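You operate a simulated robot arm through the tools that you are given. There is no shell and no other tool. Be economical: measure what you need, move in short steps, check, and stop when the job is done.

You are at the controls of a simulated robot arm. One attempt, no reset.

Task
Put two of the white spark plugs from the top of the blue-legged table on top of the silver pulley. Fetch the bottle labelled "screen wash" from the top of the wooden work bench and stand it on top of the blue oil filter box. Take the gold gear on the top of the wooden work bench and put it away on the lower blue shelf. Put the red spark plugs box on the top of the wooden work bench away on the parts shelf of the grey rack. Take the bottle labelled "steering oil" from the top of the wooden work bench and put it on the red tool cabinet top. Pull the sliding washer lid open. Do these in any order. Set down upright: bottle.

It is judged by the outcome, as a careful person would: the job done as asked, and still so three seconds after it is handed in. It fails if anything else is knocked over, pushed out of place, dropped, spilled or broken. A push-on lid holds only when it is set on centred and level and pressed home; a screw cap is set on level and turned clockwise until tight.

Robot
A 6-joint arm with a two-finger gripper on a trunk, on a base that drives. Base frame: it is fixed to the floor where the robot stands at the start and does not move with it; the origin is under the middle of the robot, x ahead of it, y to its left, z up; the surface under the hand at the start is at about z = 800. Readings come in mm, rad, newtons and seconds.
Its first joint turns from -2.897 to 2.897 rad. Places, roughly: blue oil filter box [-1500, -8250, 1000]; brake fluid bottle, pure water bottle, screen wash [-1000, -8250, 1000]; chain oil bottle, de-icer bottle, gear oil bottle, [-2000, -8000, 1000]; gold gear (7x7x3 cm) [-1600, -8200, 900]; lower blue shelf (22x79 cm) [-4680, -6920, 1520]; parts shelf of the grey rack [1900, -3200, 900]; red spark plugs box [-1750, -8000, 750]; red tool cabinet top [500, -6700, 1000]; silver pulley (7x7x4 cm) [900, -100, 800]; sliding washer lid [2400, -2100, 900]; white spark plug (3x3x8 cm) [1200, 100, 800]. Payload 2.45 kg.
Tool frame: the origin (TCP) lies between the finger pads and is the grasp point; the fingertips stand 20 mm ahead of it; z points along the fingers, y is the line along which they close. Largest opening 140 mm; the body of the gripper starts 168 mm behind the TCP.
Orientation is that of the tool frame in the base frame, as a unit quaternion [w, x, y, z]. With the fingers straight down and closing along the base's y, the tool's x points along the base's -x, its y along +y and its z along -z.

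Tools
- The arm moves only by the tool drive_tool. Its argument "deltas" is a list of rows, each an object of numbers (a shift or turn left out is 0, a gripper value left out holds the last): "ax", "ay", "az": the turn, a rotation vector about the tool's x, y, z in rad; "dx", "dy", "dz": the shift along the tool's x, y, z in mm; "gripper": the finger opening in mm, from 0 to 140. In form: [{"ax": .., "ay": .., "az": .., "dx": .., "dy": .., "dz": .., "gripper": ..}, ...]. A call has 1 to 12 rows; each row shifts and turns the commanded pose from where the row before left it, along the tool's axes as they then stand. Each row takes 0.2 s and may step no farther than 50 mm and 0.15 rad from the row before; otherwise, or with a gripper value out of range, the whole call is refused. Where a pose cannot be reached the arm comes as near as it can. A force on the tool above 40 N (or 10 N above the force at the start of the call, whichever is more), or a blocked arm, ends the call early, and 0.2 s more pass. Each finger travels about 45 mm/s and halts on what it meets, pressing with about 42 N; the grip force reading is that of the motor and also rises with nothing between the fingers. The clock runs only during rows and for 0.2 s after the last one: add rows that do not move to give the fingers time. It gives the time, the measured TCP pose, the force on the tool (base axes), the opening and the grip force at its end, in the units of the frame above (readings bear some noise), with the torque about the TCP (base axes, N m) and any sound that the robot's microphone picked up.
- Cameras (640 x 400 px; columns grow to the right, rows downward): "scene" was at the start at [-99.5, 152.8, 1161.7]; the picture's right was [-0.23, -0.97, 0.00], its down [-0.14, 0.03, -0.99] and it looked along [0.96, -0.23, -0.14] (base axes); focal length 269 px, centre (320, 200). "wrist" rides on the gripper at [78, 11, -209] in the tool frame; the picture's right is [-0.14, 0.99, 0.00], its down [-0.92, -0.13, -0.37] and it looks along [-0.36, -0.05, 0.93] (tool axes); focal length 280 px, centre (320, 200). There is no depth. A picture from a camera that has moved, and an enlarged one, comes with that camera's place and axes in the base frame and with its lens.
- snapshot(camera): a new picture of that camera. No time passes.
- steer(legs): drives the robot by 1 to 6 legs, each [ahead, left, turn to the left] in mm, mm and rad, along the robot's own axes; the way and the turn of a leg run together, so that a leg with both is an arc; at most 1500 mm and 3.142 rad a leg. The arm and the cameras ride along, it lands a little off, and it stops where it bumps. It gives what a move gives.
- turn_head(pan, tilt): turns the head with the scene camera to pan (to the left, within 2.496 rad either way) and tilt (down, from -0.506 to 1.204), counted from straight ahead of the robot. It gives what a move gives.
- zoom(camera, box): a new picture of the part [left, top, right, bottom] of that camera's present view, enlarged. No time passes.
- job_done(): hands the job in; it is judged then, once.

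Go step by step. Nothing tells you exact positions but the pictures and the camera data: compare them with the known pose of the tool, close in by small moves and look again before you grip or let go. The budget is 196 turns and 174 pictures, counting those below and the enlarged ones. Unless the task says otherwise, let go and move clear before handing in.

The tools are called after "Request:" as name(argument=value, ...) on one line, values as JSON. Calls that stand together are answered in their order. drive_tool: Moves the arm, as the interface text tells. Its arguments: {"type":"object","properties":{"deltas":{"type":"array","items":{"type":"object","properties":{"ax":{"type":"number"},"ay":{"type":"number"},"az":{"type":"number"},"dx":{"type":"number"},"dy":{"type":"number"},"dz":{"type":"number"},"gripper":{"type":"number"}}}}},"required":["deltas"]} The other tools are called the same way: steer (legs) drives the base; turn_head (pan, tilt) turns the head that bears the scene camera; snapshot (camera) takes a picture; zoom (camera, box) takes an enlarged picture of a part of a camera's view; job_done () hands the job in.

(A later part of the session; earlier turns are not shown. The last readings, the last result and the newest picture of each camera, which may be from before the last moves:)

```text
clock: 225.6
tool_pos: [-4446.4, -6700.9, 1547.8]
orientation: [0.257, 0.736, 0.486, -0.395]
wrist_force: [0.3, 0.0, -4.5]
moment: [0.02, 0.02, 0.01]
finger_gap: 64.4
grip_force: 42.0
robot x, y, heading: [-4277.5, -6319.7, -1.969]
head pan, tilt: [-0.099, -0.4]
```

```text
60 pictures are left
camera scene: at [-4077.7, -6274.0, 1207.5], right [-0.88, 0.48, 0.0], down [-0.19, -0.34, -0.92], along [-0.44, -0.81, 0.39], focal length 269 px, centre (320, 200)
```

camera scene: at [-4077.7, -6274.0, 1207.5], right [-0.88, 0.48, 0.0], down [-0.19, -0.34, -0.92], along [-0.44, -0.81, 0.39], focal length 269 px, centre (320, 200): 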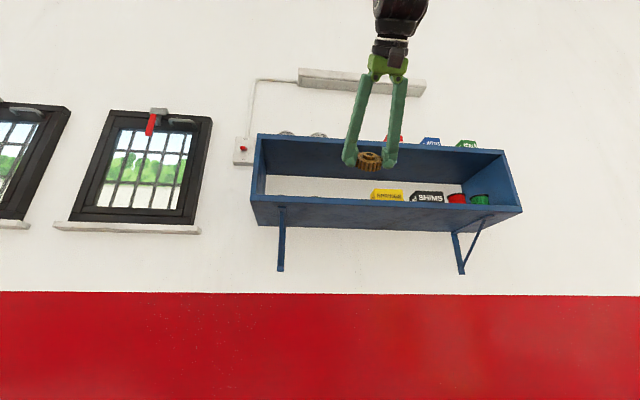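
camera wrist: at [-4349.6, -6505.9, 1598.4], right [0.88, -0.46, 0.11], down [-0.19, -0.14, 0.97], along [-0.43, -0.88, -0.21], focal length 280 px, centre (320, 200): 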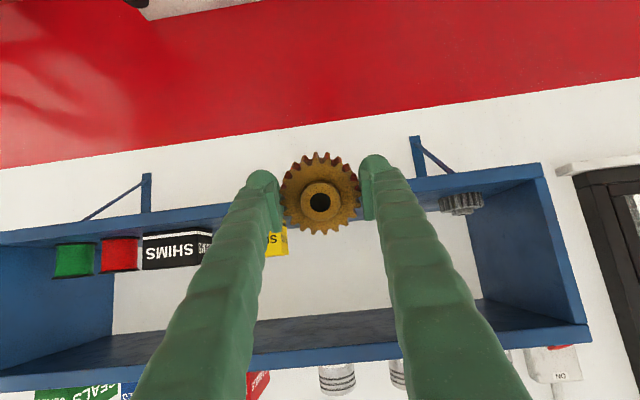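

The shelf is at z≈1515 and the free gap's centre is about 50 mm left of straight ahead. I raise, shift left and move part-way in.

Request:
drive_tool(deltas=[{"dx": -24, "dz": -16}, {"dy": 45}, {"dx": -22.3, "dz": 33.2}, {"dx": -22.3, "dz": 33.2}, {"dx": -22.3, "dz": 33.2}, {"dx": -22.3, "dz": 33.2}, {}])

Request:
snapshot(camera="wrist")

Request:
zoom(camera="scene", box=[250, 50, 490, 250])

```text
clock: 227.2
tool_pos: [-4471.2, -6876.9, 1553.0]
orientation: [0.257, 0.735, 0.488, -0.394]
wrist_force: [0.9, -0.2, -3.8]
moment: [0.01, -0.01, 0.01]
finger_gap: 64.5
grip_force: 42.1
out of reach, approached as far as the arm can: row 1
robot x, y, heading: [-4276.7, -6314.2, -1.975]
head pan, tilt: [-0.099, -0.4]
```

```text
59 pictures are left
camera wrist: at [-4375.6, -6681.9, 1603.4], right [0.88, -0.46, 0.11], down [-0.19, -0.14, 0.97], along [-0.43, -0.88, -0.21], focal length 280 px, centre (320, 200)
```

wrist: 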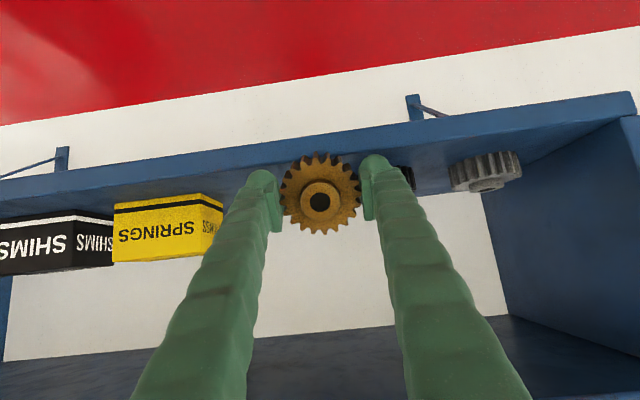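

```text
2.00 times, centred on (370, 150) of scene
camera zoom: at [-4077.7, -6274.0, 1207.5], right [-0.88, 0.48, 0.0], down [-0.19, -0.34, -0.92], along [-0.44, -0.81, 0.39], focal length 538 px, centre (220, 300)
```

zoom: 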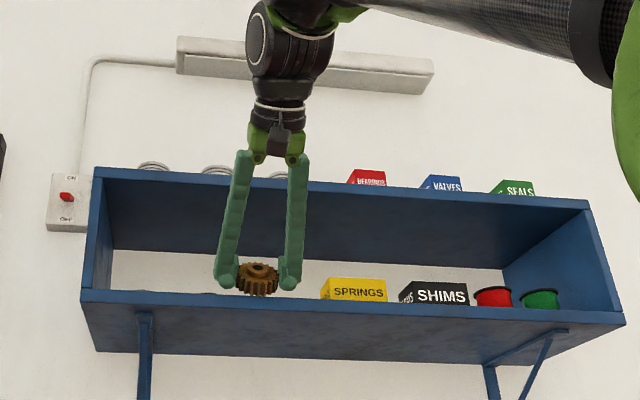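

I mis-shifted: the black gear is just behind the right finger, so the true gap centre is back to the right. I zoom in to get the shelf's edge height.

Request:
zoom(camera="wrist", box=[180, 90, 500, 290])

```text
2.00 times, centred on (340, 190) of wrist
camera zoom: at [-4375.6, -6681.9, 1603.4], right [0.88, -0.46, 0.11], down [-0.19, -0.14, 0.97], along [-0.43, -0.88, -0.21], focal length 561 px, centre (280, 220)
```

zoom: 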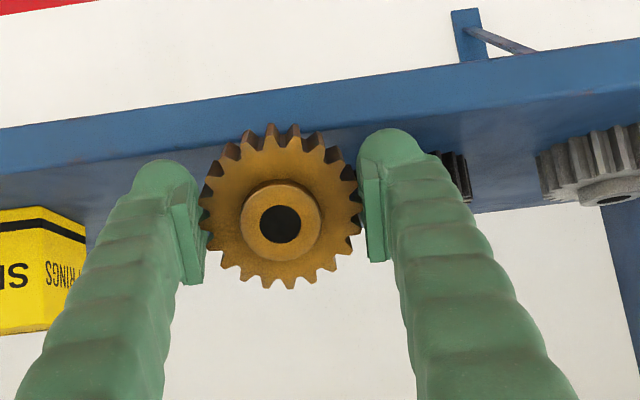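

The gear's lowest point is about level with the shelf edge, so I back off and try to raise further.

Request:
drive_tool(deltas=[{"dx": 26, "dz": -39}, {"dy": -43}, {"dx": -20, "dz": -13}, {"dx": -20, "dz": -13}, {}])

```text
clock: 228.4
tool_pos: [-4493.5, -6819.1, 1583.6]
orientation: [0.258, 0.735, 0.486, -0.396]
wrist_force: [-0.4, -1.0, -3.3]
moment: [0.02, -0.04, 0.0]
finger_gap: 64.5
grip_force: 41.7
out of reach, approached as far as the arm can: row 4
robot x, y, heading: [-4281.2, -6315.0, -1.97]
head pan, tilt: [-0.099, -0.4]
```

Request:
drive_tool(deltas=[{"dx": -23.4, "dz": 34.9}, {"dx": -23.4, "dz": 34.9}, {}])

Request:
snapshot(camera="wrist")

Request:
zoom(camera="scene", box=[250, 50, 490, 250])

```text
clock: 229.2
tool_pos: [-4524.9, -6898.0, 1581.0]
orientation: [0.257, 0.735, 0.487, -0.394]
wrist_force: [1.0, 0.9, -3.2]
moment: [0.03, -0.04, 0.01]
finger_gap: 64.4
grip_force: 42.1
robot x, y, heading: [-4278.8, -6314.9, -1.969]
head pan, tilt: [-0.099, -0.4]
```

```text
56 pictures are left
camera wrist: at [-4429.0, -6702.8, 1630.7], right [0.88, -0.46, 0.11], down [-0.19, -0.14, 0.97], along [-0.43, -0.88, -0.21], focal length 280 px, centre (320, 200)
```

wrist: 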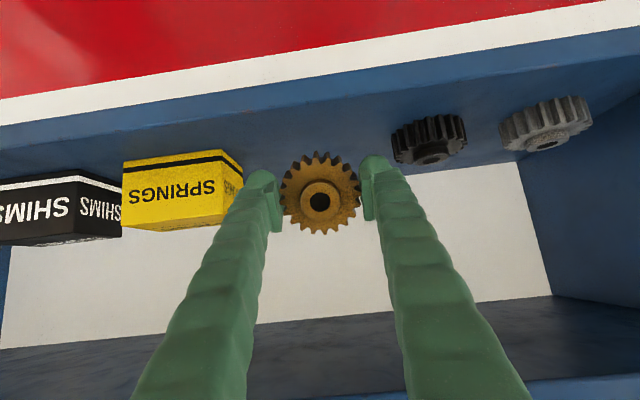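

```text
2.00 times, centred on (370, 150) of scene
camera zoom: at [-4077.7, -6274.1, 1207.5], right [-0.88, 0.48, 0.0], down [-0.19, -0.34, -0.92], along [-0.44, -0.81, 0.39], focal length 538 px, centre (220, 300)
```

zoom: 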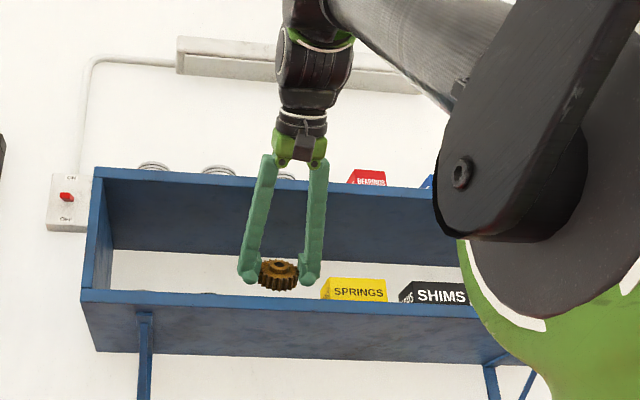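

Well centred between SPRINGS and the black gear. I go 50 mm deeper, then lower until contact.

Request:
drive_tool(deltas=[{"dx": -14.5, "dz": 21.5}, {"dx": -14.5, "dz": 21.5}, {"dx": 8.3, "dz": 5.6}, {"dx": 8.3, "dz": 5.6}, {}])

Request:
snapshot(camera="wrist")

```text
clock: 230.4
tool_pos: [-4547.6, -6944.1, 1562.0]
orientation: [0.258, 0.735, 0.487, -0.395]
wrist_force: [0.8, 0.4, -4.2]
moment: [0.04, 0.0, -0.02]
finger_gap: 64.3
grip_force: 41.9
robot x, y, heading: [-4278.7, -6313.4, -1.97]
head pan, tilt: [-0.099, -0.4]
```

```text
54 pictures are left
camera wrist: at [-4451.5, -6748.7, 1612.6], right [0.88, -0.46, 0.11], down [-0.19, -0.14, 0.97], along [-0.43, -0.88, -0.21], focal length 280 px, centre (320, 200)
```

wrist: 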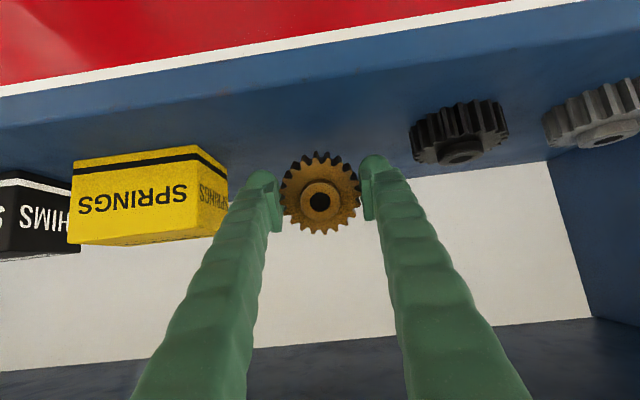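

Request:
drive_tool(deltas=[{"dx": 4.2, "dz": 2.8}, {"dx": 4.2, "dz": 2.8}, {"dx": 2.5, "dz": 1.7}, {"dx": 2.5, "dz": 1.7}, {"dx": 2.5, "dz": 1.7}, {"dx": 2.5, "dz": 1.7}, {}])

Request:
zoom(camera="scene", box=[300, 130, 460, 230])

```text
clock: 231.7
tool_pos: [-4547.7, -6942.8, 1545.1]
orientation: [0.258, 0.735, 0.486, -0.396]
wrist_force: [-1.5, 1.6, 14.3]
moment: [0.02, -0.06, 0.03]
finger_gap: 64.2
grip_force: 41.9
robot x, y, heading: [-4281.2, -6315.7, -1.969]
head pan, tilt: [-0.099, -0.4]
stopped in row 6: the force on the tool passed its limit at 40 N (the readings are from after the stop); the commanded pose is now the measured one
```

```text
4.00 times, centred on (380, 180) of scene
camera zoom: at [-4077.7, -6273.5, 1207.5], right [-0.88, 0.48, 0.0], down [-0.19, -0.34, -0.92], along [-0.44, -0.81, 0.39], focal length 1075 px, centre (80, 280)
```

zoom: 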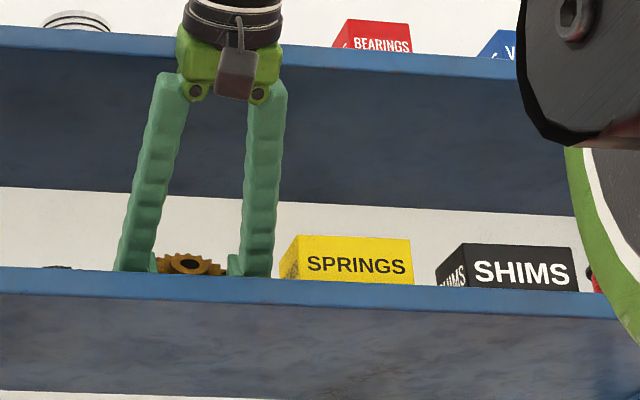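

The gear touches the shelf (z≈1512). I reduce the tilt a little, re-touch, then soften the grip so the gear settles flat.

Request:
drive_tool(deltas=[{"ay": 0.1}, {"ay": 0.1}, {"dx": 1.4, "dz": 1.5}, {"dx": 1.4, "dz": 1.5}, {}])

Request:
drive_tool(deltas=[{"gripper": 62}, {}, {"gripper": 63.5}, {}, {"gripper": 64.3}, {}, {}])

Request:
snapshot(camera="wrist")

```text
clock: 232.2
tool_pos: [-4547.4, -6944.3, 1545.1]
orientation: [0.222, 0.763, 0.502, -0.342]
wrist_force: [-1.3, -4.0, 12.4]
moment: [-0.18, -0.27, -0.14]
finger_gap: 63.8
grip_force: 41.9
out of reach, approached as far as the arm can: row 2
robot x, y, heading: [-4276.3, -6313.8, -1.971]
head pan, tilt: [-0.099, -0.4]
stopped in row 2: the force on the tool passed its limit at 72 N (the readings are from after the stop); the commanded pose is now the measured one
```

```text
clock: 233.8
tool_pos: [-4549.0, -6943.4, 1544.0]
orientation: [0.222, 0.762, 0.503, -0.341]
wrist_force: [-4.5, -3.9, 15.5]
moment: [-0.22, -0.44, -0.11]
finger_gap: 65.1
grip_force: 0.2
robot x, y, heading: [-4278.9, -6313.0, -1.973]
head pan, tilt: [-0.099, -0.4]
```

```text
52 pictures are left
camera wrist: at [-4455.8, -6757.8, 1625.0], right [0.87, -0.48, 0.1], down [-0.25, -0.26, 0.93], along [-0.42, -0.84, -0.35], focal length 280 px, centre (320, 200)
```

wrist: 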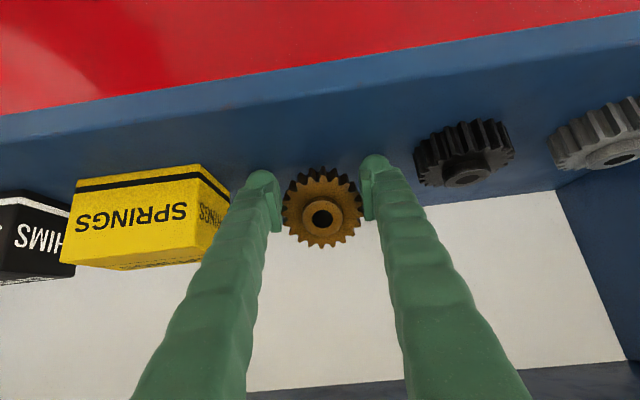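

The grip is now loose and the gear has begun to settle. I open a little more.

Request:
drive_tool(deltas=[{"gripper": 68}, {"gripper": 76}, {}, {}, {}])

Request:
snapshot(camera="wrist")

```text
clock: 235.0
tool_pos: [-4548.3, -6942.9, 1543.7]
orientation: [0.222, 0.762, 0.503, -0.341]
wrist_force: [-7.9, 3.2, 10.1]
moment: [-0.1, -0.21, -0.02]
finger_gap: 70.5
grip_force: 0.0
robot x, y, heading: [-4277.0, -6318.8, -1.979]
head pan, tilt: [-0.099, -0.4]
```

```text
51 pictures are left
camera wrist: at [-4456.0, -6757.4, 1625.1], right [0.87, -0.48, 0.1], down [-0.25, -0.26, 0.93], along [-0.42, -0.84, -0.35], focal length 280 px, centre (320, 200)
```

wrist: 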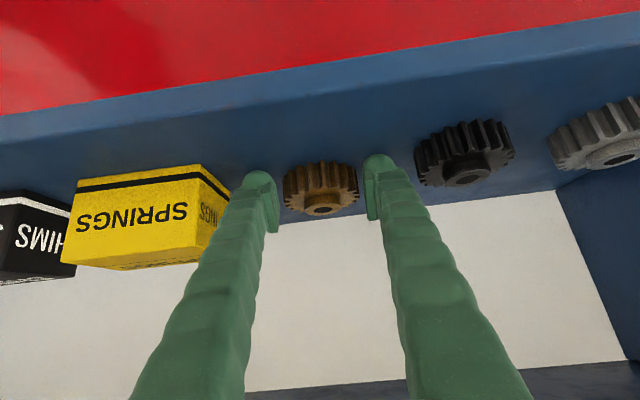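

The gear now lies flat. I raise slightly, open, and back straight out.

Request:
drive_tool(deltas=[{"dx": -3, "dz": -2.7, "gripper": 84}, {"gripper": 90}, {}, {}, {"dx": 13, "dz": -15}, {"dx": 26, "dz": -30}, {"dx": 26, "dz": -30}, {"dx": 26, "dz": -30}, {"dx": 30, "dz": -34}, {"dx": 30, "dz": -34}, {}])

Request:
snapshot(camera="wrist")

```text
clock: 237.4
tool_pos: [-4458.9, -6739.1, 1535.8]
orientation: [0.222, 0.762, 0.503, -0.341]
wrist_force: [-0.1, -0.3, -0.3]
moment: [0.02, -0.03, 0.0]
finger_gap: 90.1
grip_force: 0.0
out of reach, approached as far as the arm can: row 9, 10
robot x, y, heading: [-4271.8, -6318.4, -1.969]
head pan, tilt: [-0.099, -0.4]
```

```text
50 pictures are left
camera wrist: at [-4367.1, -6553.0, 1615.6], right [0.87, -0.48, 0.1], down [-0.25, -0.26, 0.93], along [-0.42, -0.84, -0.35], focal length 280 px, centre (320, 200)
```

wrist: 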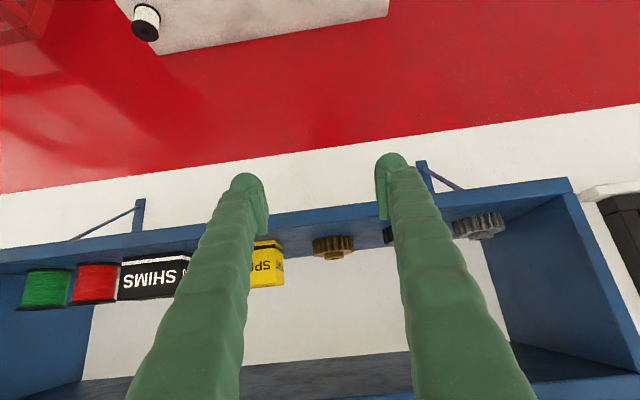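

The gear is stored. I back away, restore the tool to vertical and lower it, then drive back along the wall to the bench.

Request:
steer(legs=[[-450, 0, 0]])

Request:
drive_tool(deltas=[{"dx": 30, "dz": 26}, {"dx": 30, "dz": 26}, {"dx": 30, "dz": 26}, {"dx": 30, "dz": 26}, {"dx": 30, "dz": 26}, {"dx": 30, "dz": 26}, {"ay": 0.14}, {"ay": 0.14}, {"ay": 0.14}, {"ay": 0.14}, {"ay": 0.14}, {"ay": 0.14}])

Request:
steer(legs=[[0, 1500, 0], [0, 1450, 0]])

```text
clock: 240.2
tool_pos: [-4283.3, -6320.5, 1535.4]
orientation: [0.222, 0.763, 0.501, -0.342]
wrist_force: [0.2, -0.1, 0.4]
moment: [0.03, -0.02, 0.02]
finger_gap: 90.3
grip_force: 0.0
robot x, y, heading: [-4096.9, -5897.3, -1.978]
head pan, tilt: [-0.099, -0.4]
```

```text
clock: 242.8
tool_pos: [-4282.6, -6314.8, 1297.3]
orientation: [-0.003, 0.836, 0.549, 0.0]
wrist_force: [0.0, 0.1, 0.0]
moment: [-0.13, 0.03, 0.0]
finger_gap: 90.1
grip_force: 0.2
robot x, y, heading: [-4100.9, -5896.0, -1.978]
head pan, tilt: [-0.099, -0.4]
```

```text
clock: 257.1
tool_pos: [-1627.0, -7550.0, 1297.2]
orientation: [-0.002, 0.854, 0.521, -0.001]
wrist_force: [0.0, -1.4, 0.1]
moment: [0.02, 0.02, -0.01]
finger_gap: 89.8
grip_force: 0.1
robot x, y, heading: [-1420.5, -7143.9, -2.041]
head pan, tilt: [-0.099, -0.4]
```

Request:
steer(legs=[[110, 60, 0.072]])

Request:
drive_tool(deltas=[{"dx": -45, "gripper": 130}, {"dx": -45}, {"dx": -45}, {}, {}])

Request:
snapshot(camera="wrist")

```text
clock: 258.3
tool_pos: [-1589.6, -7691.0, 1296.2]
orientation: [-0.002, 0.835, 0.55, -0.002]
wrist_force: [0.2, 0.5, 0.5]
moment: [0.03, 0.01, 0.0]
finger_gap: 89.7
grip_force: 0.0
robot x, y, heading: [-1412.0, -7270.1, -1.969]
head pan, tilt: [-0.099, -0.4]
```

```text
clock: 259.5
tool_pos: [-1641.7, -7815.7, 1297.7]
orientation: [-0.002, 0.835, 0.551, -0.001]
wrist_force: [-1.0, 0.2, -0.1]
moment: [0.01, -0.01, 0.01]
finger_gap: 130.3
grip_force: 0.0
robot x, y, heading: [-1410.8, -7269.2, -1.965]
head pan, tilt: [-0.099, -0.4]
```

```text
49 pictures are left
camera wrist: at [-1600.7, -7749.7, 1505.8], right [0.86, -0.51, -0.01], down [-0.48, -0.8, 0.37], along [-0.19, -0.31, -0.93], focal length 280 px, centre (320, 200)
```

wrist: 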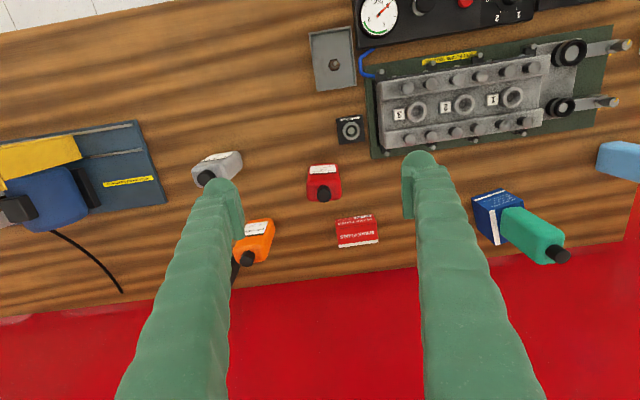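

The red STEERING OIL bottle is near (-1690,-7910), with its 75 mm side across the gripper. I move over it.

Request:
drive_tool(deltas=[{"dx": -45, "dy": -4, "gripper": 120}, {"dx": -45, "dy": -4}, {"dx": -14}, {"dz": 45}, {"dz": 45}, {"dz": 45}, {"dz": 40}, {}])

Request:
snapshot(camera="wrist")

```text
clock: 261.3
tool_pos: [-1691.2, -7908.6, 1121.9]
orientation: [-0.002, 0.834, 0.551, -0.002]
wrist_force: [0.1, -0.7, 0.0]
moment: [0.01, 0.0, -0.01]
finger_gap: 119.9
grip_force: 0.0
robot x, y, heading: [-1411.4, -7267.7, -1.971]
head pan, tilt: [-0.099, -0.4]
```

```text
48 pictures are left
camera wrist: at [-1650.8, -7842.0, 1329.8], right [0.86, -0.51, -0.01], down [-0.48, -0.8, 0.37], along [-0.19, -0.31, -0.93], focal length 280 px, centre (320, 200)
```

wrist: 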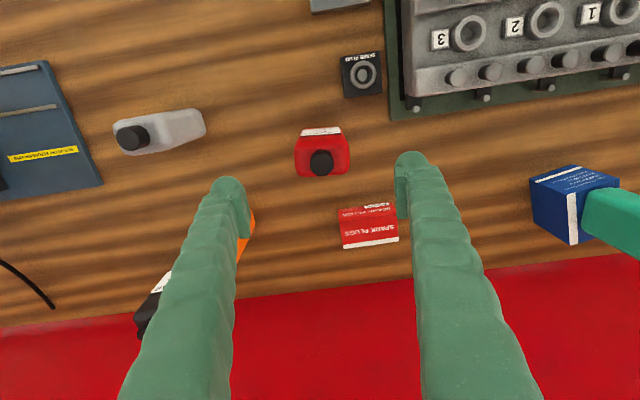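

Request:
drive_tool(deltas=[{"dz": 48}, {"dz": 48}, {"dz": 48}, {"dz": 48}, {"dz": 16}, {"gripper": 90}, {"gripper": 55}, {}, {}, {}, {}])

Request:
snapshot(camera="wrist")

```text
clock: 263.7
tool_pos: [-1692.0, -7907.3, 916.5]
orientation: [-0.002, 0.834, 0.551, -0.002]
wrist_force: [0.6, -0.7, 0.0]
moment: [-0.03, -0.08, -0.05]
finger_gap: 74.7
grip_force: 42.0
robot x, y, heading: [-1407.5, -7270.8, -1.967]
head pan, tilt: [-0.099, -0.4]
```

```text
47 pictures are left
camera wrist: at [-1650.6, -7840.0, 1124.3], right [0.86, -0.51, -0.01], down [-0.48, -0.8, 0.37], along [-0.19, -0.31, -0.93], focal length 280 px, centre (320, 200)
```

wrist: 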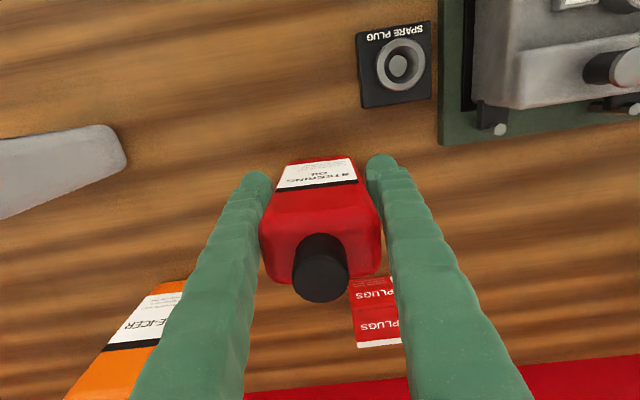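

Gripped. I lift, retract, and back away from the bench.

Request:
drive_tool(deltas=[{"dz": -30}, {"dz": -48}, {"dz": -48}, {"dz": -48}, {"dz": -48}, {"dz": -48}, {"dx": 48}, {"dx": 48}, {"dx": 48}, {"dx": 48}, {"dx": 48}, {}])

Request:
steer(legs=[[-500, 0, 0], [0, 0, 1.9]])

Request:
turn_head(pan=0.0, tilt=0.15)

Request:
snapshot(camera="scene")

```text
clock: 266.3
tool_pos: [-1598.2, -7688.5, 1184.0]
orientation: [-0.003, 0.835, 0.551, -0.001]
wrist_force: [-0.7, -1.0, -5.0]
moment: [0.04, -0.03, 0.0]
finger_gap: 74.6
grip_force: 42.1
robot x, y, heading: [-1409.2, -7271.2, -1.968]
head pan, tilt: [-0.099, -0.4]
```

```text
clock: 273.9
tool_pos: [-762.0, -6841.2, 1181.8]
orientation: [0.001, 0.027, 1.0, -0.002]
wrist_force: [-1.1, -0.1, -5.0]
moment: [-0.01, 0.03, -0.02]
finger_gap: 74.5
grip_force: 42.7
robot x, y, heading: [-1222.0, -6808.4, -0.051]
head pan, tilt: [-0.099, -0.4]
```

```text
clock: 274.8
tool_pos: [-762.6, -6840.5, 1182.6]
orientation: [0.0, 0.027, 1.0, -0.003]
wrist_force: [-0.6, -0.9, -4.5]
moment: [0.0, 0.06, 0.04]
finger_gap: 74.3
grip_force: 42.1
robot x, y, heading: [-1217.7, -6807.1, -0.051]
head pan, tilt: [0.0, 0.15]
```

```text
46 pictures are left
camera scene: at [-1306.9, -6628.7, 1160.8], right [-0.05, -1.0, 0.0], down [-0.15, 0.01, -0.99], along [0.99, -0.05, -0.15], focal length 269 px, centre (320, 200)
```

scene: 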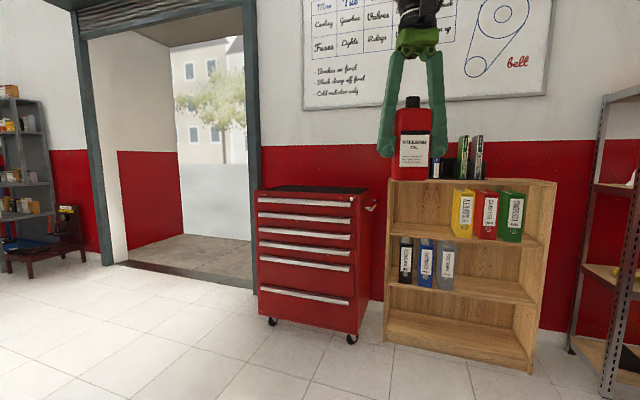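

The red cabinet's top is clear, at z≈950 and turned like the rest of the room. I drive to face it.

Request:
steer(legs=[[1071, 426, 0], [0, 0, -0.335]])

Request:
turn_head(pan=-0.2, tilt=0.3)

Request:
snapshot(camera="scene")

Request:
snapshot(camera="wrist")

```text
clock: 281.7
tool_pos: [283.8, -6611.8, 1182.4]
orientation: [-0.001, 0.194, 0.981, -0.002]
wrist_force: [-0.1, 0.7, -4.5]
moment: [0.01, 0.01, 0.0]
finger_gap: 74.4
grip_force: 42.3
robot x, y, heading: [-137.1, -6432.1, -0.383]
head pan, tilt: [0.0, 0.15]
```

```text
clock: 282.4
tool_pos: [283.4, -6613.3, 1182.6]
orientation: [0.0, 0.194, 0.981, -0.002]
wrist_force: [1.1, 0.1, -3.7]
moment: [0.0, -0.03, -0.02]
finger_gap: 74.3
grip_force: 41.9
robot x, y, heading: [-138.1, -6432.2, -0.386]
head pan, tilt: [-0.201, 0.3]
```

```text
45 pictures are left
camera scene: at [-168.2, -6249.2, 1146.8], right [-0.55, -0.83, 0.0], down [-0.25, 0.16, -0.96], along [0.8, -0.53, -0.3], focal length 269 px, centre (320, 200)
```

scene: 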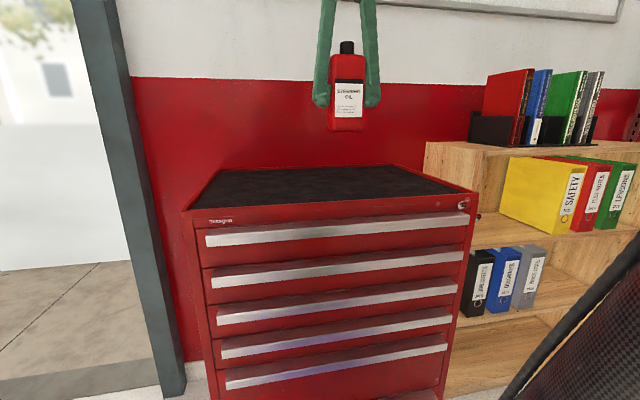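

```text
44 pictures are left
camera wrist: at [216.0, -6572.1, 1391.1], right [0.5, 0.86, -0.01], down [0.8, -0.47, 0.37], along [0.32, -0.19, -0.93], focal length 280 px, centre (320, 200)
```

wrist: 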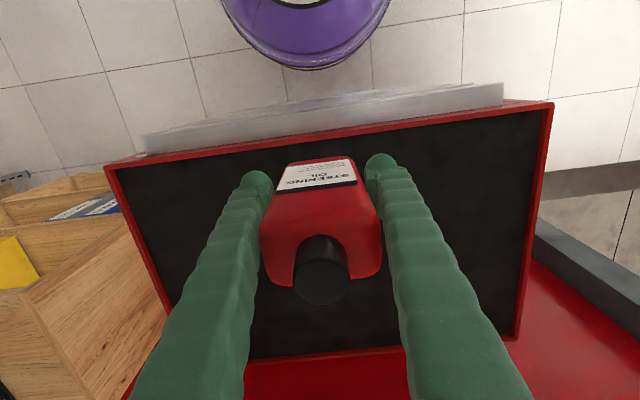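

The cabinet top is at z≈965, and the spot 190 mm in is straight ahead. I move in and lower.

Request:
drive_tool(deltas=[{"dx": -45}, {"dx": -45}, {"dx": -45}, {"dx": -43}, {"dz": 45}, {"dz": 40}, {"dz": 25}, {}])

Request:
zoom(camera="scene", box=[230, 60, 470, 210])

```text
clock: 284.2
tool_pos: [448.3, -6679.1, 1073.6]
orientation: [0.0, 0.194, 0.981, -0.004]
wrist_force: [-0.5, -0.1, -4.5]
moment: [0.01, 0.02, 0.0]
finger_gap: 74.4
grip_force: 41.7
robot x, y, heading: [-137.7, -6431.7, -0.384]
head pan, tilt: [-0.201, 0.3]
```

```text
2.67 times, centred on (350, 135) of scene
camera zoom: at [-168.1, -6249.3, 1146.8], right [-0.55, -0.83, 0.0], down [-0.25, 0.16, -0.96], along [0.8, -0.53, -0.3], focal length 717 px, centre (240, 373)
```

zoom: 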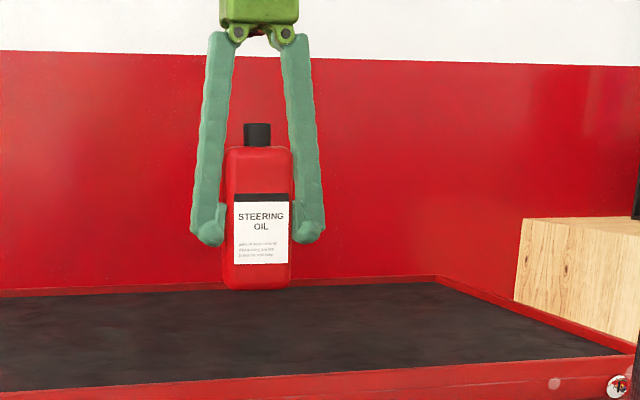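

Request:
drive_tool(deltas=[{"dz": 12}, {"dz": 8}, {"dz": 4}, {"dz": 3}, {"dz": 2}, {"dz": 2}, {"dz": 2}, {"dz": 2}, {"dz": 2}, {}])

Request:
zoom(camera="scene", box=[230, 60, 470, 210])

```text
clock: 286.4
tool_pos: [447.2, -6680.5, 1035.5]
orientation: [0.0, 0.194, 0.981, -0.002]
wrist_force: [0.1, -0.5, -4.4]
moment: [0.01, 0.06, 0.0]
finger_gap: 74.4
grip_force: 42.4
robot x, y, heading: [-137.5, -6432.3, -0.386]
head pan, tilt: [-0.201, 0.3]
```

```text
2.67 times, centred on (350, 135) of scene
camera zoom: at [-168.1, -6249.3, 1146.8], right [-0.55, -0.83, 0.0], down [-0.25, 0.16, -0.96], along [0.8, -0.53, -0.3], focal length 717 px, centre (240, 373)
```

zoom: 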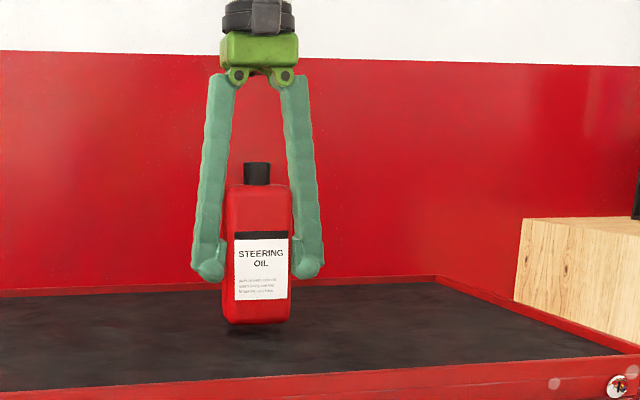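

Request:
drive_tool(deltas=[{"dz": 2}, {"dz": 2}, {"dz": 1.5}, {"dz": 1.5}, {"dz": 1.5}, {"dz": 1.5}, {"dz": 1}, {"dz": 1}, {"dz": 1}, {}])

```text
clock: 288.2
tool_pos: [448.1, -6680.8, 1024.4]
orientation: [0.0, 0.194, 0.981, -0.003]
wrist_force: [-3.4, 1.1, 10.3]
moment: [0.14, 0.15, 0.08]
finger_gap: 74.7
grip_force: 42.0
robot x, y, heading: [-138.0, -6429.9, -0.386]
head pan, tilt: [-0.201, 0.3]
stopped in row 8: the force on the tool passed its limit at 45 N (the readings are from after the stop); the commanded pose is now the measured one
```

Contact. I release and rise.

Request:
drive_tool(deltas=[{"dz": -0.5}, {"gripper": 80}, {"gripper": 105}, {}, {}, {"dz": -25}, {"dz": -45}, {"dz": -45}, {"dz": -45}, {}])

Request:
snapshot(camera="scene")

```text
clock: 290.4
tool_pos: [449.0, -6683.0, 1186.4]
orientation: [-0.002, 0.195, 0.981, -0.003]
wrist_force: [0.3, 0.3, 1.3]
moment: [0.0, 0.01, 0.03]
finger_gap: 104.8
grip_force: 0.0
robot x, y, heading: [-136.1, -6432.2, -0.386]
head pan, tilt: [-0.201, 0.3]
```

```text
41 pictures are left
camera scene: at [-168.2, -6249.2, 1146.8], right [-0.55, -0.83, 0.0], down [-0.25, 0.16, -0.96], along [0.8, -0.53, -0.3], focal length 269 px, centre (320, 200)
```

scene: 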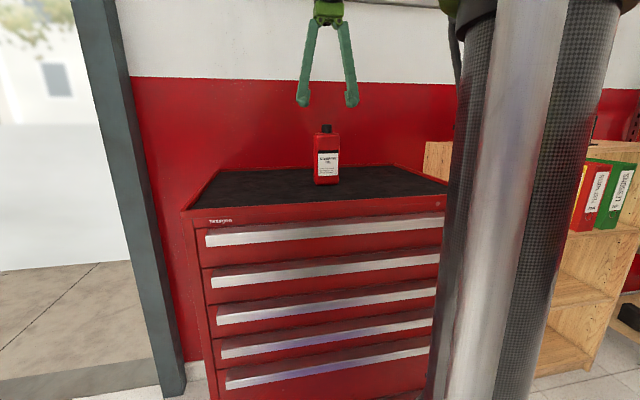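

The steering oil stands on the cabinet. I retract and return to the bench for the red box.

Request:
drive_tool(deltas=[{"dz": -30}, {"dx": 48}, {"dx": 48}, {"dx": 48}, {"dx": 40}, {}])

Request:
steer(legs=[[-400, 0, 0], [0, 0, -1.58], [1150, -435, 0]])

```text
clock: 291.8
tool_pos: [277.8, -6609.2, 1216.1]
orientation: [-0.001, 0.194, 0.981, -0.003]
wrist_force: [0.1, 0.0, -0.2]
moment: [0.01, 0.03, 0.0]
finger_gap: 105.2
grip_force: 0.0
robot x, y, heading: [-136.9, -6430.9, -0.383]
head pan, tilt: [-0.201, 0.3]
```

```text
clock: 304.0
tool_pos: [-1529.2, -7606.2, 1216.0]
orientation: [-0.002, 0.833, 0.553, -0.001]
wrist_force: [-0.4, -0.4, -0.2]
moment: [0.01, -0.03, -0.01]
finger_gap: 105.1
grip_force: 0.1
robot x, y, heading: [-1350.1, -7195.6, -1.962]
head pan, tilt: [-0.201, 0.3]
```

Request:
steer(legs=[[90, 0, 0]])

Request:
drive_tool(deltas=[{"dx": -48, "dy": 5}, {"dx": -48, "dy": 5}, {"dx": -48, "dy": 5}, {"dx": -48, "dy": 5}, {"dx": -48}, {"dx": -48}, {"dx": -40}, {"dz": 45}, {"dz": 45}, {}])

Request:
snapshot(camera="wrist")

```text
clock: 305.1
tool_pos: [-1564.4, -7690.5, 1215.1]
orientation: [-0.002, 0.833, 0.553, -0.002]
wrist_force: [0.0, 0.1, 0.4]
moment: [0.04, 0.01, -0.02]
finger_gap: 104.8
grip_force: 0.0
robot x, y, heading: [-1382.0, -7277.6, -1.966]
head pan, tilt: [-0.201, 0.3]
```

```text
clock: 307.3
tool_pos: [-1672.9, -7998.9, 1123.0]
orientation: [-0.002, 0.833, 0.554, -0.001]
wrist_force: [-0.1, 0.1, -0.1]
moment: [0.03, 0.03, 0.0]
finger_gap: 105.1
grip_force: 0.1
robot x, y, heading: [-1384.6, -7275.9, -1.968]
head pan, tilt: [-0.201, 0.3]
```

```text
40 pictures are left
camera wrist: at [-1631.2, -7931.8, 1331.7], right [0.86, -0.51, -0.01], down [-0.47, -0.8, 0.37], along [-0.19, -0.32, -0.93], focal length 280 px, centre (320, 200)
```

wrist: 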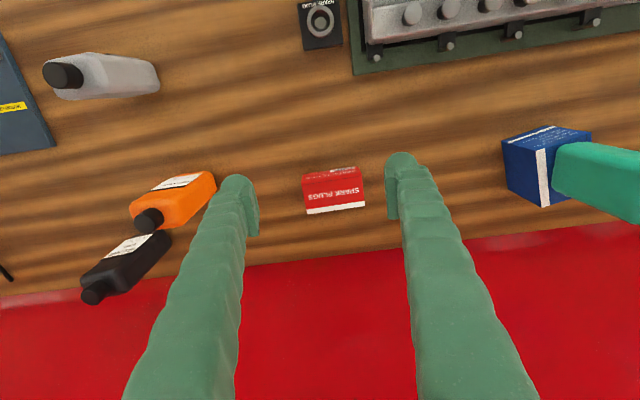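

The box is about 100 mm wide across the gripper. I open wide, move above and recheck.

Request:
drive_tool(deltas=[{"dx": -45, "dy": 7, "gripper": 132}, {"dx": -45, "dy": 6}, {"dz": 45}, {"dz": 45}, {}, {}])

Request:
snapshot(camera="wrist")

```text
clock: 308.7
tool_pos: [-1696.9, -8090.0, 1034.5]
orientation: [-0.002, 0.833, 0.553, -0.001]
wrist_force: [0.2, 0.3, -1.3]
moment: [-0.01, -0.02, 0.01]
finger_gap: 132.3
grip_force: 0.0
robot x, y, heading: [-1380.9, -7278.3, -1.965]
head pan, tilt: [-0.201, 0.3]
```

```text
39 pictures are left
camera wrist: at [-1655.3, -8023.3, 1242.2], right [0.86, -0.51, -0.01], down [-0.47, -0.8, 0.37], along [-0.19, -0.32, -0.93], focal length 280 px, centre (320, 200)
```

wrist: 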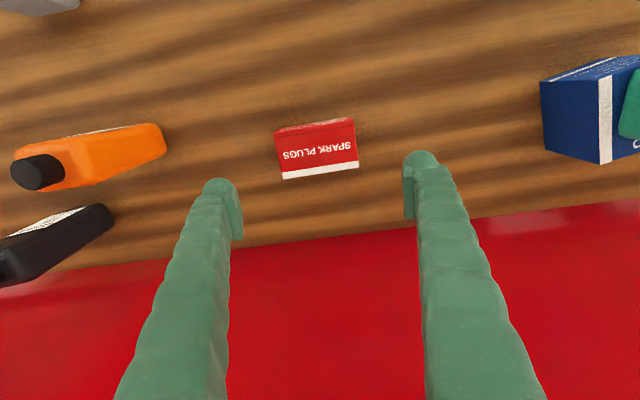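

Request:
drive_tool(deltas=[{"dx": 6, "dy": -3}, {"dz": 40}, {"dz": 40}, {"dz": 30}, {}])

Request:
snapshot(camera="wrist")

```text
clock: 309.9
tool_pos: [-1698.8, -8082.7, 926.5]
orientation: [-0.002, 0.833, 0.554, -0.002]
wrist_force: [0.4, 0.2, 0.5]
moment: [0.01, 0.01, 0.04]
finger_gap: 132.1
grip_force: 0.0
robot x, y, heading: [-1381.6, -7278.4, -1.968]
head pan, tilt: [-0.201, 0.3]
```

```text
38 pictures are left
camera wrist: at [-1656.4, -8014.9, 1133.8], right [0.86, -0.51, -0.01], down [-0.47, -0.8, 0.37], along [-0.19, -0.32, -0.93], focal length 280 px, centre (320, 200)
```

wrist: 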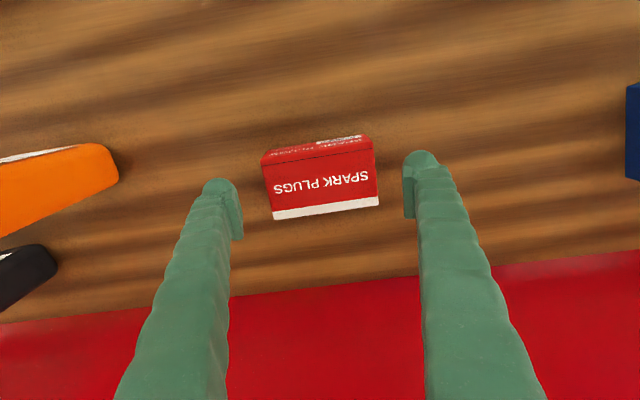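

Request:
drive_tool(deltas=[{"dz": 25}, {"dz": 17}, {}, {"gripper": 110}, {"gripper": 75}, {}, {}, {}, {}])

Request:
drive_tool(deltas=[{"dz": -20}, {"dz": -45}, {"dz": -45}, {"dz": -45}, {"dz": -45}, {"dz": -45}, {"dz": -45}, {}])

Request:
snapshot(camera="wrist")

```text
clock: 311.9
tool_pos: [-1698.0, -8081.3, 882.2]
orientation: [-0.002, 0.833, 0.554, -0.002]
wrist_force: [0.5, -0.4, 1.8]
moment: [0.03, 0.01, 0.07]
finger_gap: 104.1
grip_force: 42.6
robot x, y, heading: [-1384.4, -7279.2, -1.964]
head pan, tilt: [-0.201, 0.3]
```

```text
clock: 313.7
tool_pos: [-1696.9, -8082.1, 1173.1]
orientation: [-0.003, 0.833, 0.553, -0.001]
wrist_force: [0.0, -0.9, -2.3]
moment: [-0.04, -0.02, -0.03]
finger_gap: 103.9
grip_force: 42.1
robot x, y, heading: [-1382.9, -7278.8, -1.965]
head pan, tilt: [-0.201, 0.3]
```

```text
37 pictures are left
camera wrist: at [-1655.4, -8015.4, 1381.9], right [0.86, -0.51, -0.01], down [-0.47, -0.8, 0.37], along [-0.19, -0.32, -0.93], focal length 280 px, centre (320, 200)
```

wrist: 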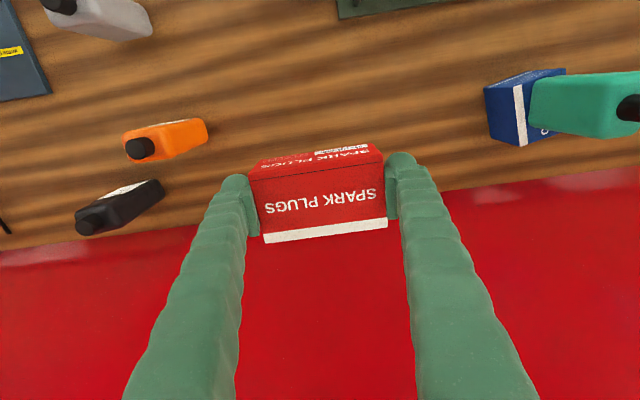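

Box held. I retract, back off, and drive to the grey rack.

Request:
drive_tool(deltas=[{"dx": 48}, {"dx": 48}, {"dx": 48}, {"dx": 48}, {"dx": 48}, {"dx": 48}, {"dx": 48}, {"dx": 40}, {}])

Request:
steer(legs=[[-500, 0, 0], [0, 0, 1.58], [170, 1440, 0], [170, 1440, 0], [100, 1200, 0]])

Request:
turn_head(pan=0.0, tilt=0.25)

Request:
snapshot(camera="scene")

```text
clock: 315.7
tool_pos: [-1553.2, -7735.7, 1174.4]
orientation: [-0.002, 0.833, 0.553, -0.002]
wrist_force: [-0.2, -0.1, -2.2]
moment: [0.02, 0.03, -0.02]
finger_gap: 103.4
grip_force: 42.0
robot x, y, heading: [-1378.2, -7276.2, -1.967]
head pan, tilt: [-0.201, 0.3]
```

```text
clock: 341.8
tool_pos: [1230.0, -3365.5, 1174.7]
orientation: [-0.001, 0.196, 0.981, -0.003]
wrist_force: [0.6, 0.6, -2.0]
moment: [-0.01, 0.02, 0.02]
finger_gap: 101.8
grip_force: 42.2
robot x, y, heading: [770.5, -3197.4, -0.393]
head pan, tilt: [-0.201, 0.3]
```

```text
clock: 342.6
tool_pos: [1228.8, -3367.6, 1174.2]
orientation: [0.0, 0.195, 0.981, -0.002]
wrist_force: [-0.2, 0.6, -2.0]
moment: [0.0, -0.01, -0.01]
finger_gap: 101.7
grip_force: 41.7
robot x, y, heading: [769.9, -3200.0, -0.389]
head pan, tilt: [0.0, 0.25]
```

```text
36 pictures are left
camera scene: at [749.1, -2999.7, 1151.5], right [-0.38, -0.92, 0.0], down [-0.23, 0.09, -0.97], along [0.9, -0.37, -0.25], focal length 269 px, centre (320, 200)
```

scene: 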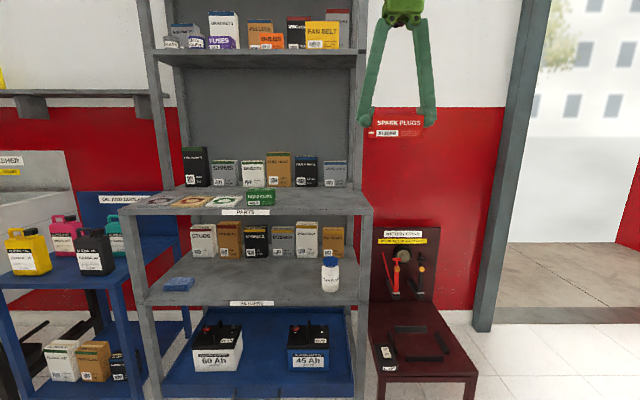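

Request:
zoom(camera="scene", box=[110, 130, 430, 250])

```text
2.00 times, centred on (270, 190) of scene
camera zoom: at [749.1, -2999.7, 1151.5], right [-0.38, -0.92, 0.0], down [-0.23, 0.09, -0.97], along [0.9, -0.37, -0.25], focal length 538 px, centre (420, 220)
```

zoom: 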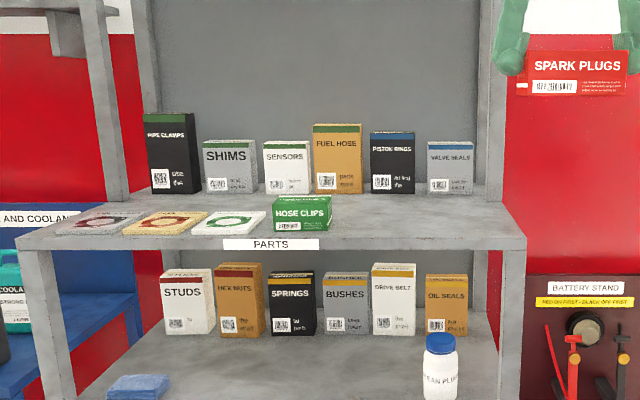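

Free space is on the right of the PARTS ledge, with its target near (1613,-3363,887). I move over it.

Request:
drive_tool(deltas=[{"dx": -40, "dy": 28}, {"dx": -40, "dy": 28}, {"dx": -40, "dy": 28}, {"dx": -40, "dy": 28}, {"dx": -40, "dy": 28}, {"dx": -45, "dy": 11}, {"dz": 40}, {"dz": 40}, {"dx": -48}, {"dx": -40}, {}])

Request:
snapshot(camera="wrist")

Request:
zoom(camera="scene", box=[110, 130, 430, 250])

```text
clock: 344.9
tool_pos: [1595.7, -3358.3, 1093.5]
orientation: [-0.001, 0.195, 0.981, -0.002]
wrist_force: [0.5, 0.1, -2.2]
moment: [0.02, 0.01, 0.01]
finger_gap: 101.7
grip_force: 41.6
robot x, y, heading: [772.7, -3194.9, -0.393]
head pan, tilt: [0.0, 0.25]
```

```text
34 pictures are left
camera wrist: at [1528.4, -3317.6, 1301.6], right [0.51, 0.86, -0.01], down [0.8, -0.47, 0.37], along [0.32, -0.19, -0.93], focal length 280 px, centre (320, 200)
```

wrist: 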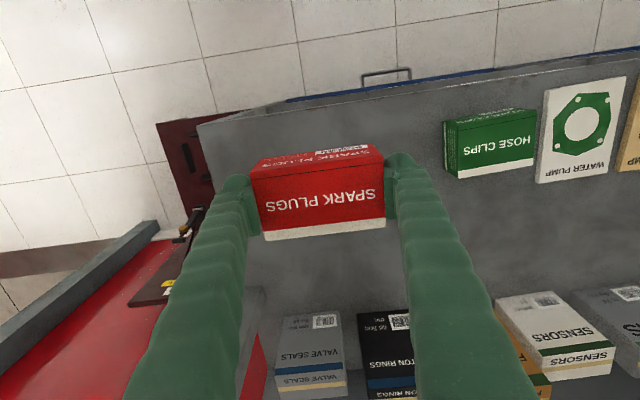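

```text
2.00 times, centred on (270, 190) of scene
camera zoom: at [749.2, -2999.7, 1151.5], right [-0.38, -0.92, 0.0], down [-0.23, 0.09, -0.97], along [0.9, -0.37, -0.25], focal length 538 px, centre (420, 220)
```

zoom: 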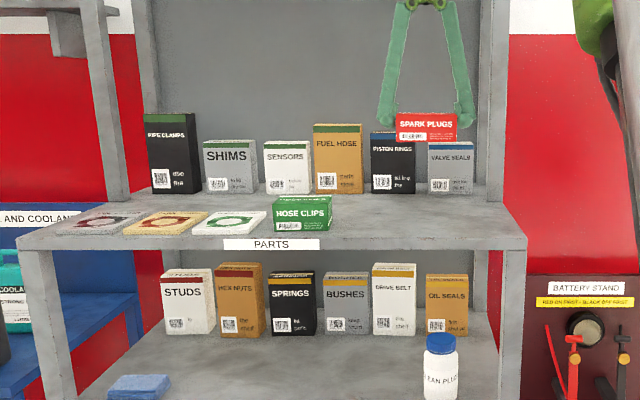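

Request:
drive_tool(deltas=[{"dx": -40}, {"dz": 45}, {"dz": 45}, {"dz": 40}, {"dz": 15}, {}])

Request:
zoom(camera="scene", box=[230, 150, 390, 250])

```text
clock: 346.4
tool_pos: [1633.8, -3372.8, 946.0]
orientation: [-0.001, 0.195, 0.981, -0.003]
wrist_force: [-0.4, -0.4, -1.9]
moment: [-0.02, 0.02, -0.03]
finger_gap: 101.4
grip_force: 42.2
robot x, y, heading: [772.3, -3198.4, -0.395]
head pan, tilt: [0.0, 0.25]
```

```text
4.00 times, centred on (310, 200) of scene
camera zoom: at [749.3, -2999.7, 1151.5], right [-0.38, -0.92, 0.0], down [-0.23, 0.09, -0.97], along [0.9, -0.37, -0.25], focal length 1075 px, centre (360, 200)
```

zoom: 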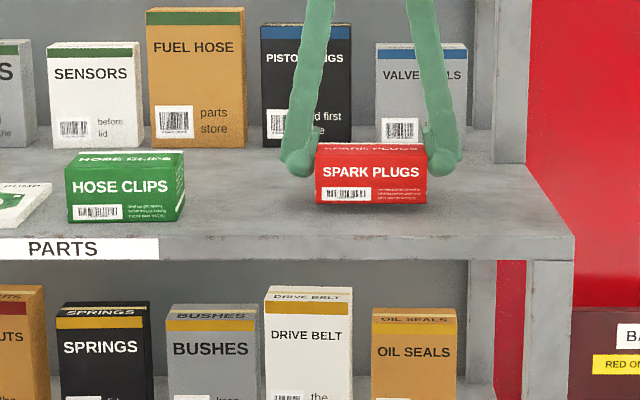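

Request:
drive_tool(deltas=[{"dz": 5}, {"dz": 5}, {"dz": 3}, {"dz": 2}, {"dz": 2}, {"dz": 1.5}, {"dz": 1.5}, {"dz": 1.5}, {"dz": 1.5}, {"dz": 1.5}, {}])

Request:
zoom(camera="scene", box=[230, 150, 390, 250])

```text
clock: 347.5
tool_pos: [1631.7, -3372.6, 937.3]
orientation: [0.0, 0.196, 0.981, -0.003]
wrist_force: [-5.6, 0.7, 17.6]
moment: [-0.19, 0.29, 0.0]
finger_gap: 101.8
grip_force: 41.5
robot x, y, heading: [773.6, -3196.4, -0.395]
head pan, tilt: [0.0, 0.25]
stopped in row 5: the force on the tool passed its limit at 47 N (the readings are from after the stop); the commanded pose is now the measured one
```

```text
4.00 times, centred on (310, 200) of scene
camera zoom: at [748.5, -2999.5, 1151.4], right [-0.38, -0.92, 0.0], down [-0.23, 0.09, -0.97], along [0.9, -0.37, -0.25], focal length 1075 px, centre (360, 200)
```

zoom: 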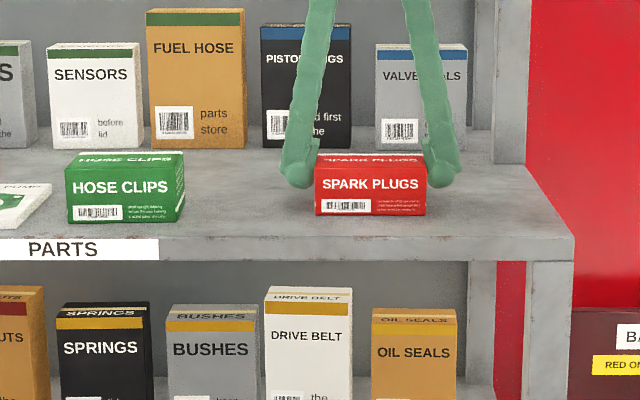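

The box is on the shelf. I release and rise.

Request:
drive_tool(deltas=[{"dz": -0.5}, {"gripper": 108}, {"gripper": 128}, {}, {}, {"dz": -20}, {"dz": -45}, {"dz": -45}, {"dz": -45}, {"dx": 40}, {"dx": 40}, {}])

Request:
zoom(camera="scene", box=[110, 110, 430, 250])

```text
clock: 350.1
tool_pos: [1557.4, -3339.2, 1090.2]
orientation: [0.001, 0.196, 0.981, -0.002]
wrist_force: [0.1, 0.5, -0.8]
moment: [-0.02, 0.04, -0.03]
finger_gap: 128.0
grip_force: 0.1
robot x, y, heading: [768.8, -3198.9, -0.392]
head pan, tilt: [0.0, 0.25]
```

```text
2.00 times, centred on (270, 180) of scene
camera zoom: at [749.4, -2999.7, 1151.5], right [-0.38, -0.92, 0.0], down [-0.23, 0.09, -0.97], along [0.9, -0.37, -0.25], focal length 538 px, centre (420, 240)
```

zoom: 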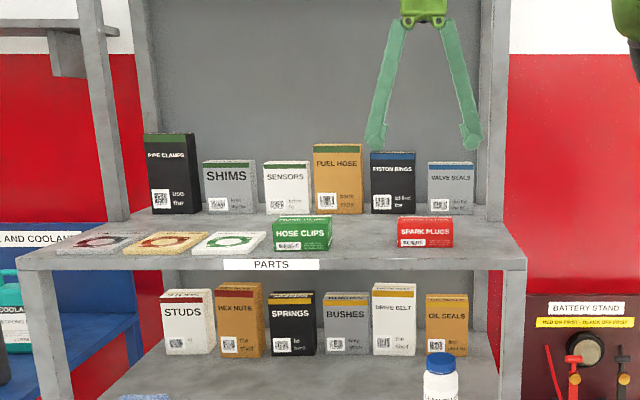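

All items are placed. I retract the arm and take a last check of the plugs and the lid.

Request:
drive_tool(deltas=[{"dz": -40}, {"dx": 48}, {"dx": 48}, {"dx": 48}, {"dx": 48}, {"dx": 48}, {}])

Request:
turn_head(pan=1.6, tilt=0.1)

Request:
snapshot(camera="scene")

```text
clock: 351.7
tool_pos: [1336.0, -3247.1, 1131.5]
orientation: [0.0, 0.196, 0.981, -0.003]
wrist_force: [0.4, 0.1, 0.5]
moment: [0.0, -0.01, 0.0]
finger_gap: 128.2
grip_force: 0.0
robot x, y, heading: [770.3, -3195.6, -0.393]
head pan, tilt: [0.0, 0.25]
```

```text
clock: 353.3
tool_pos: [1336.5, -3246.5, 1130.7]
orientation: [0.0, 0.195, 0.981, -0.003]
wrist_force: [1.0, 0.7, 0.1]
moment: [0.02, 0.01, -0.03]
finger_gap: 128.1
grip_force: 0.2
robot x, y, heading: [769.4, -3195.6, -0.393]
head pan, tilt: [1.6, 0.099]
```

```text
29 pictures are left
camera scene: at [695.3, -2878.0, 1165.4], right [0.94, -0.35, 0.0], down [-0.04, -0.09, -0.99], along [0.35, 0.93, -0.1], focal length 269 px, centre (320, 200)
```

scene: 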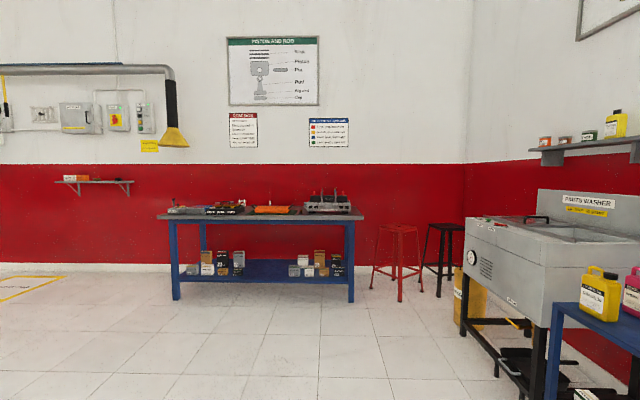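

Request:
zoom(camera="scene", box=[208, 190, 272, 230])

```text
10.00 times, centred on (240, 210) of scene
camera zoom: at [695.3, -2878.0, 1165.4], right [0.94, -0.35, 0.0], down [-0.04, -0.09, -0.99], along [0.35, 0.93, -0.1], focal length 2688 px, centre (1120, 100)
```

zoom: 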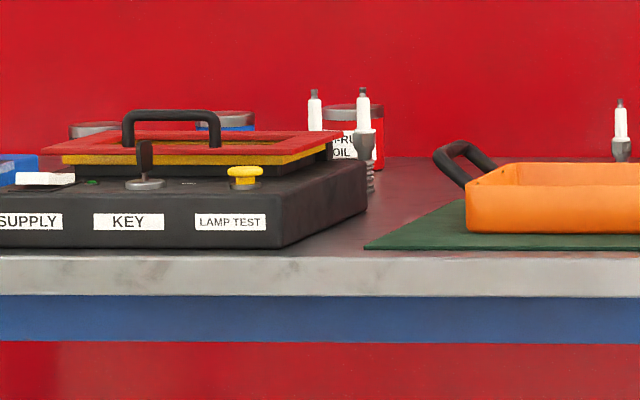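

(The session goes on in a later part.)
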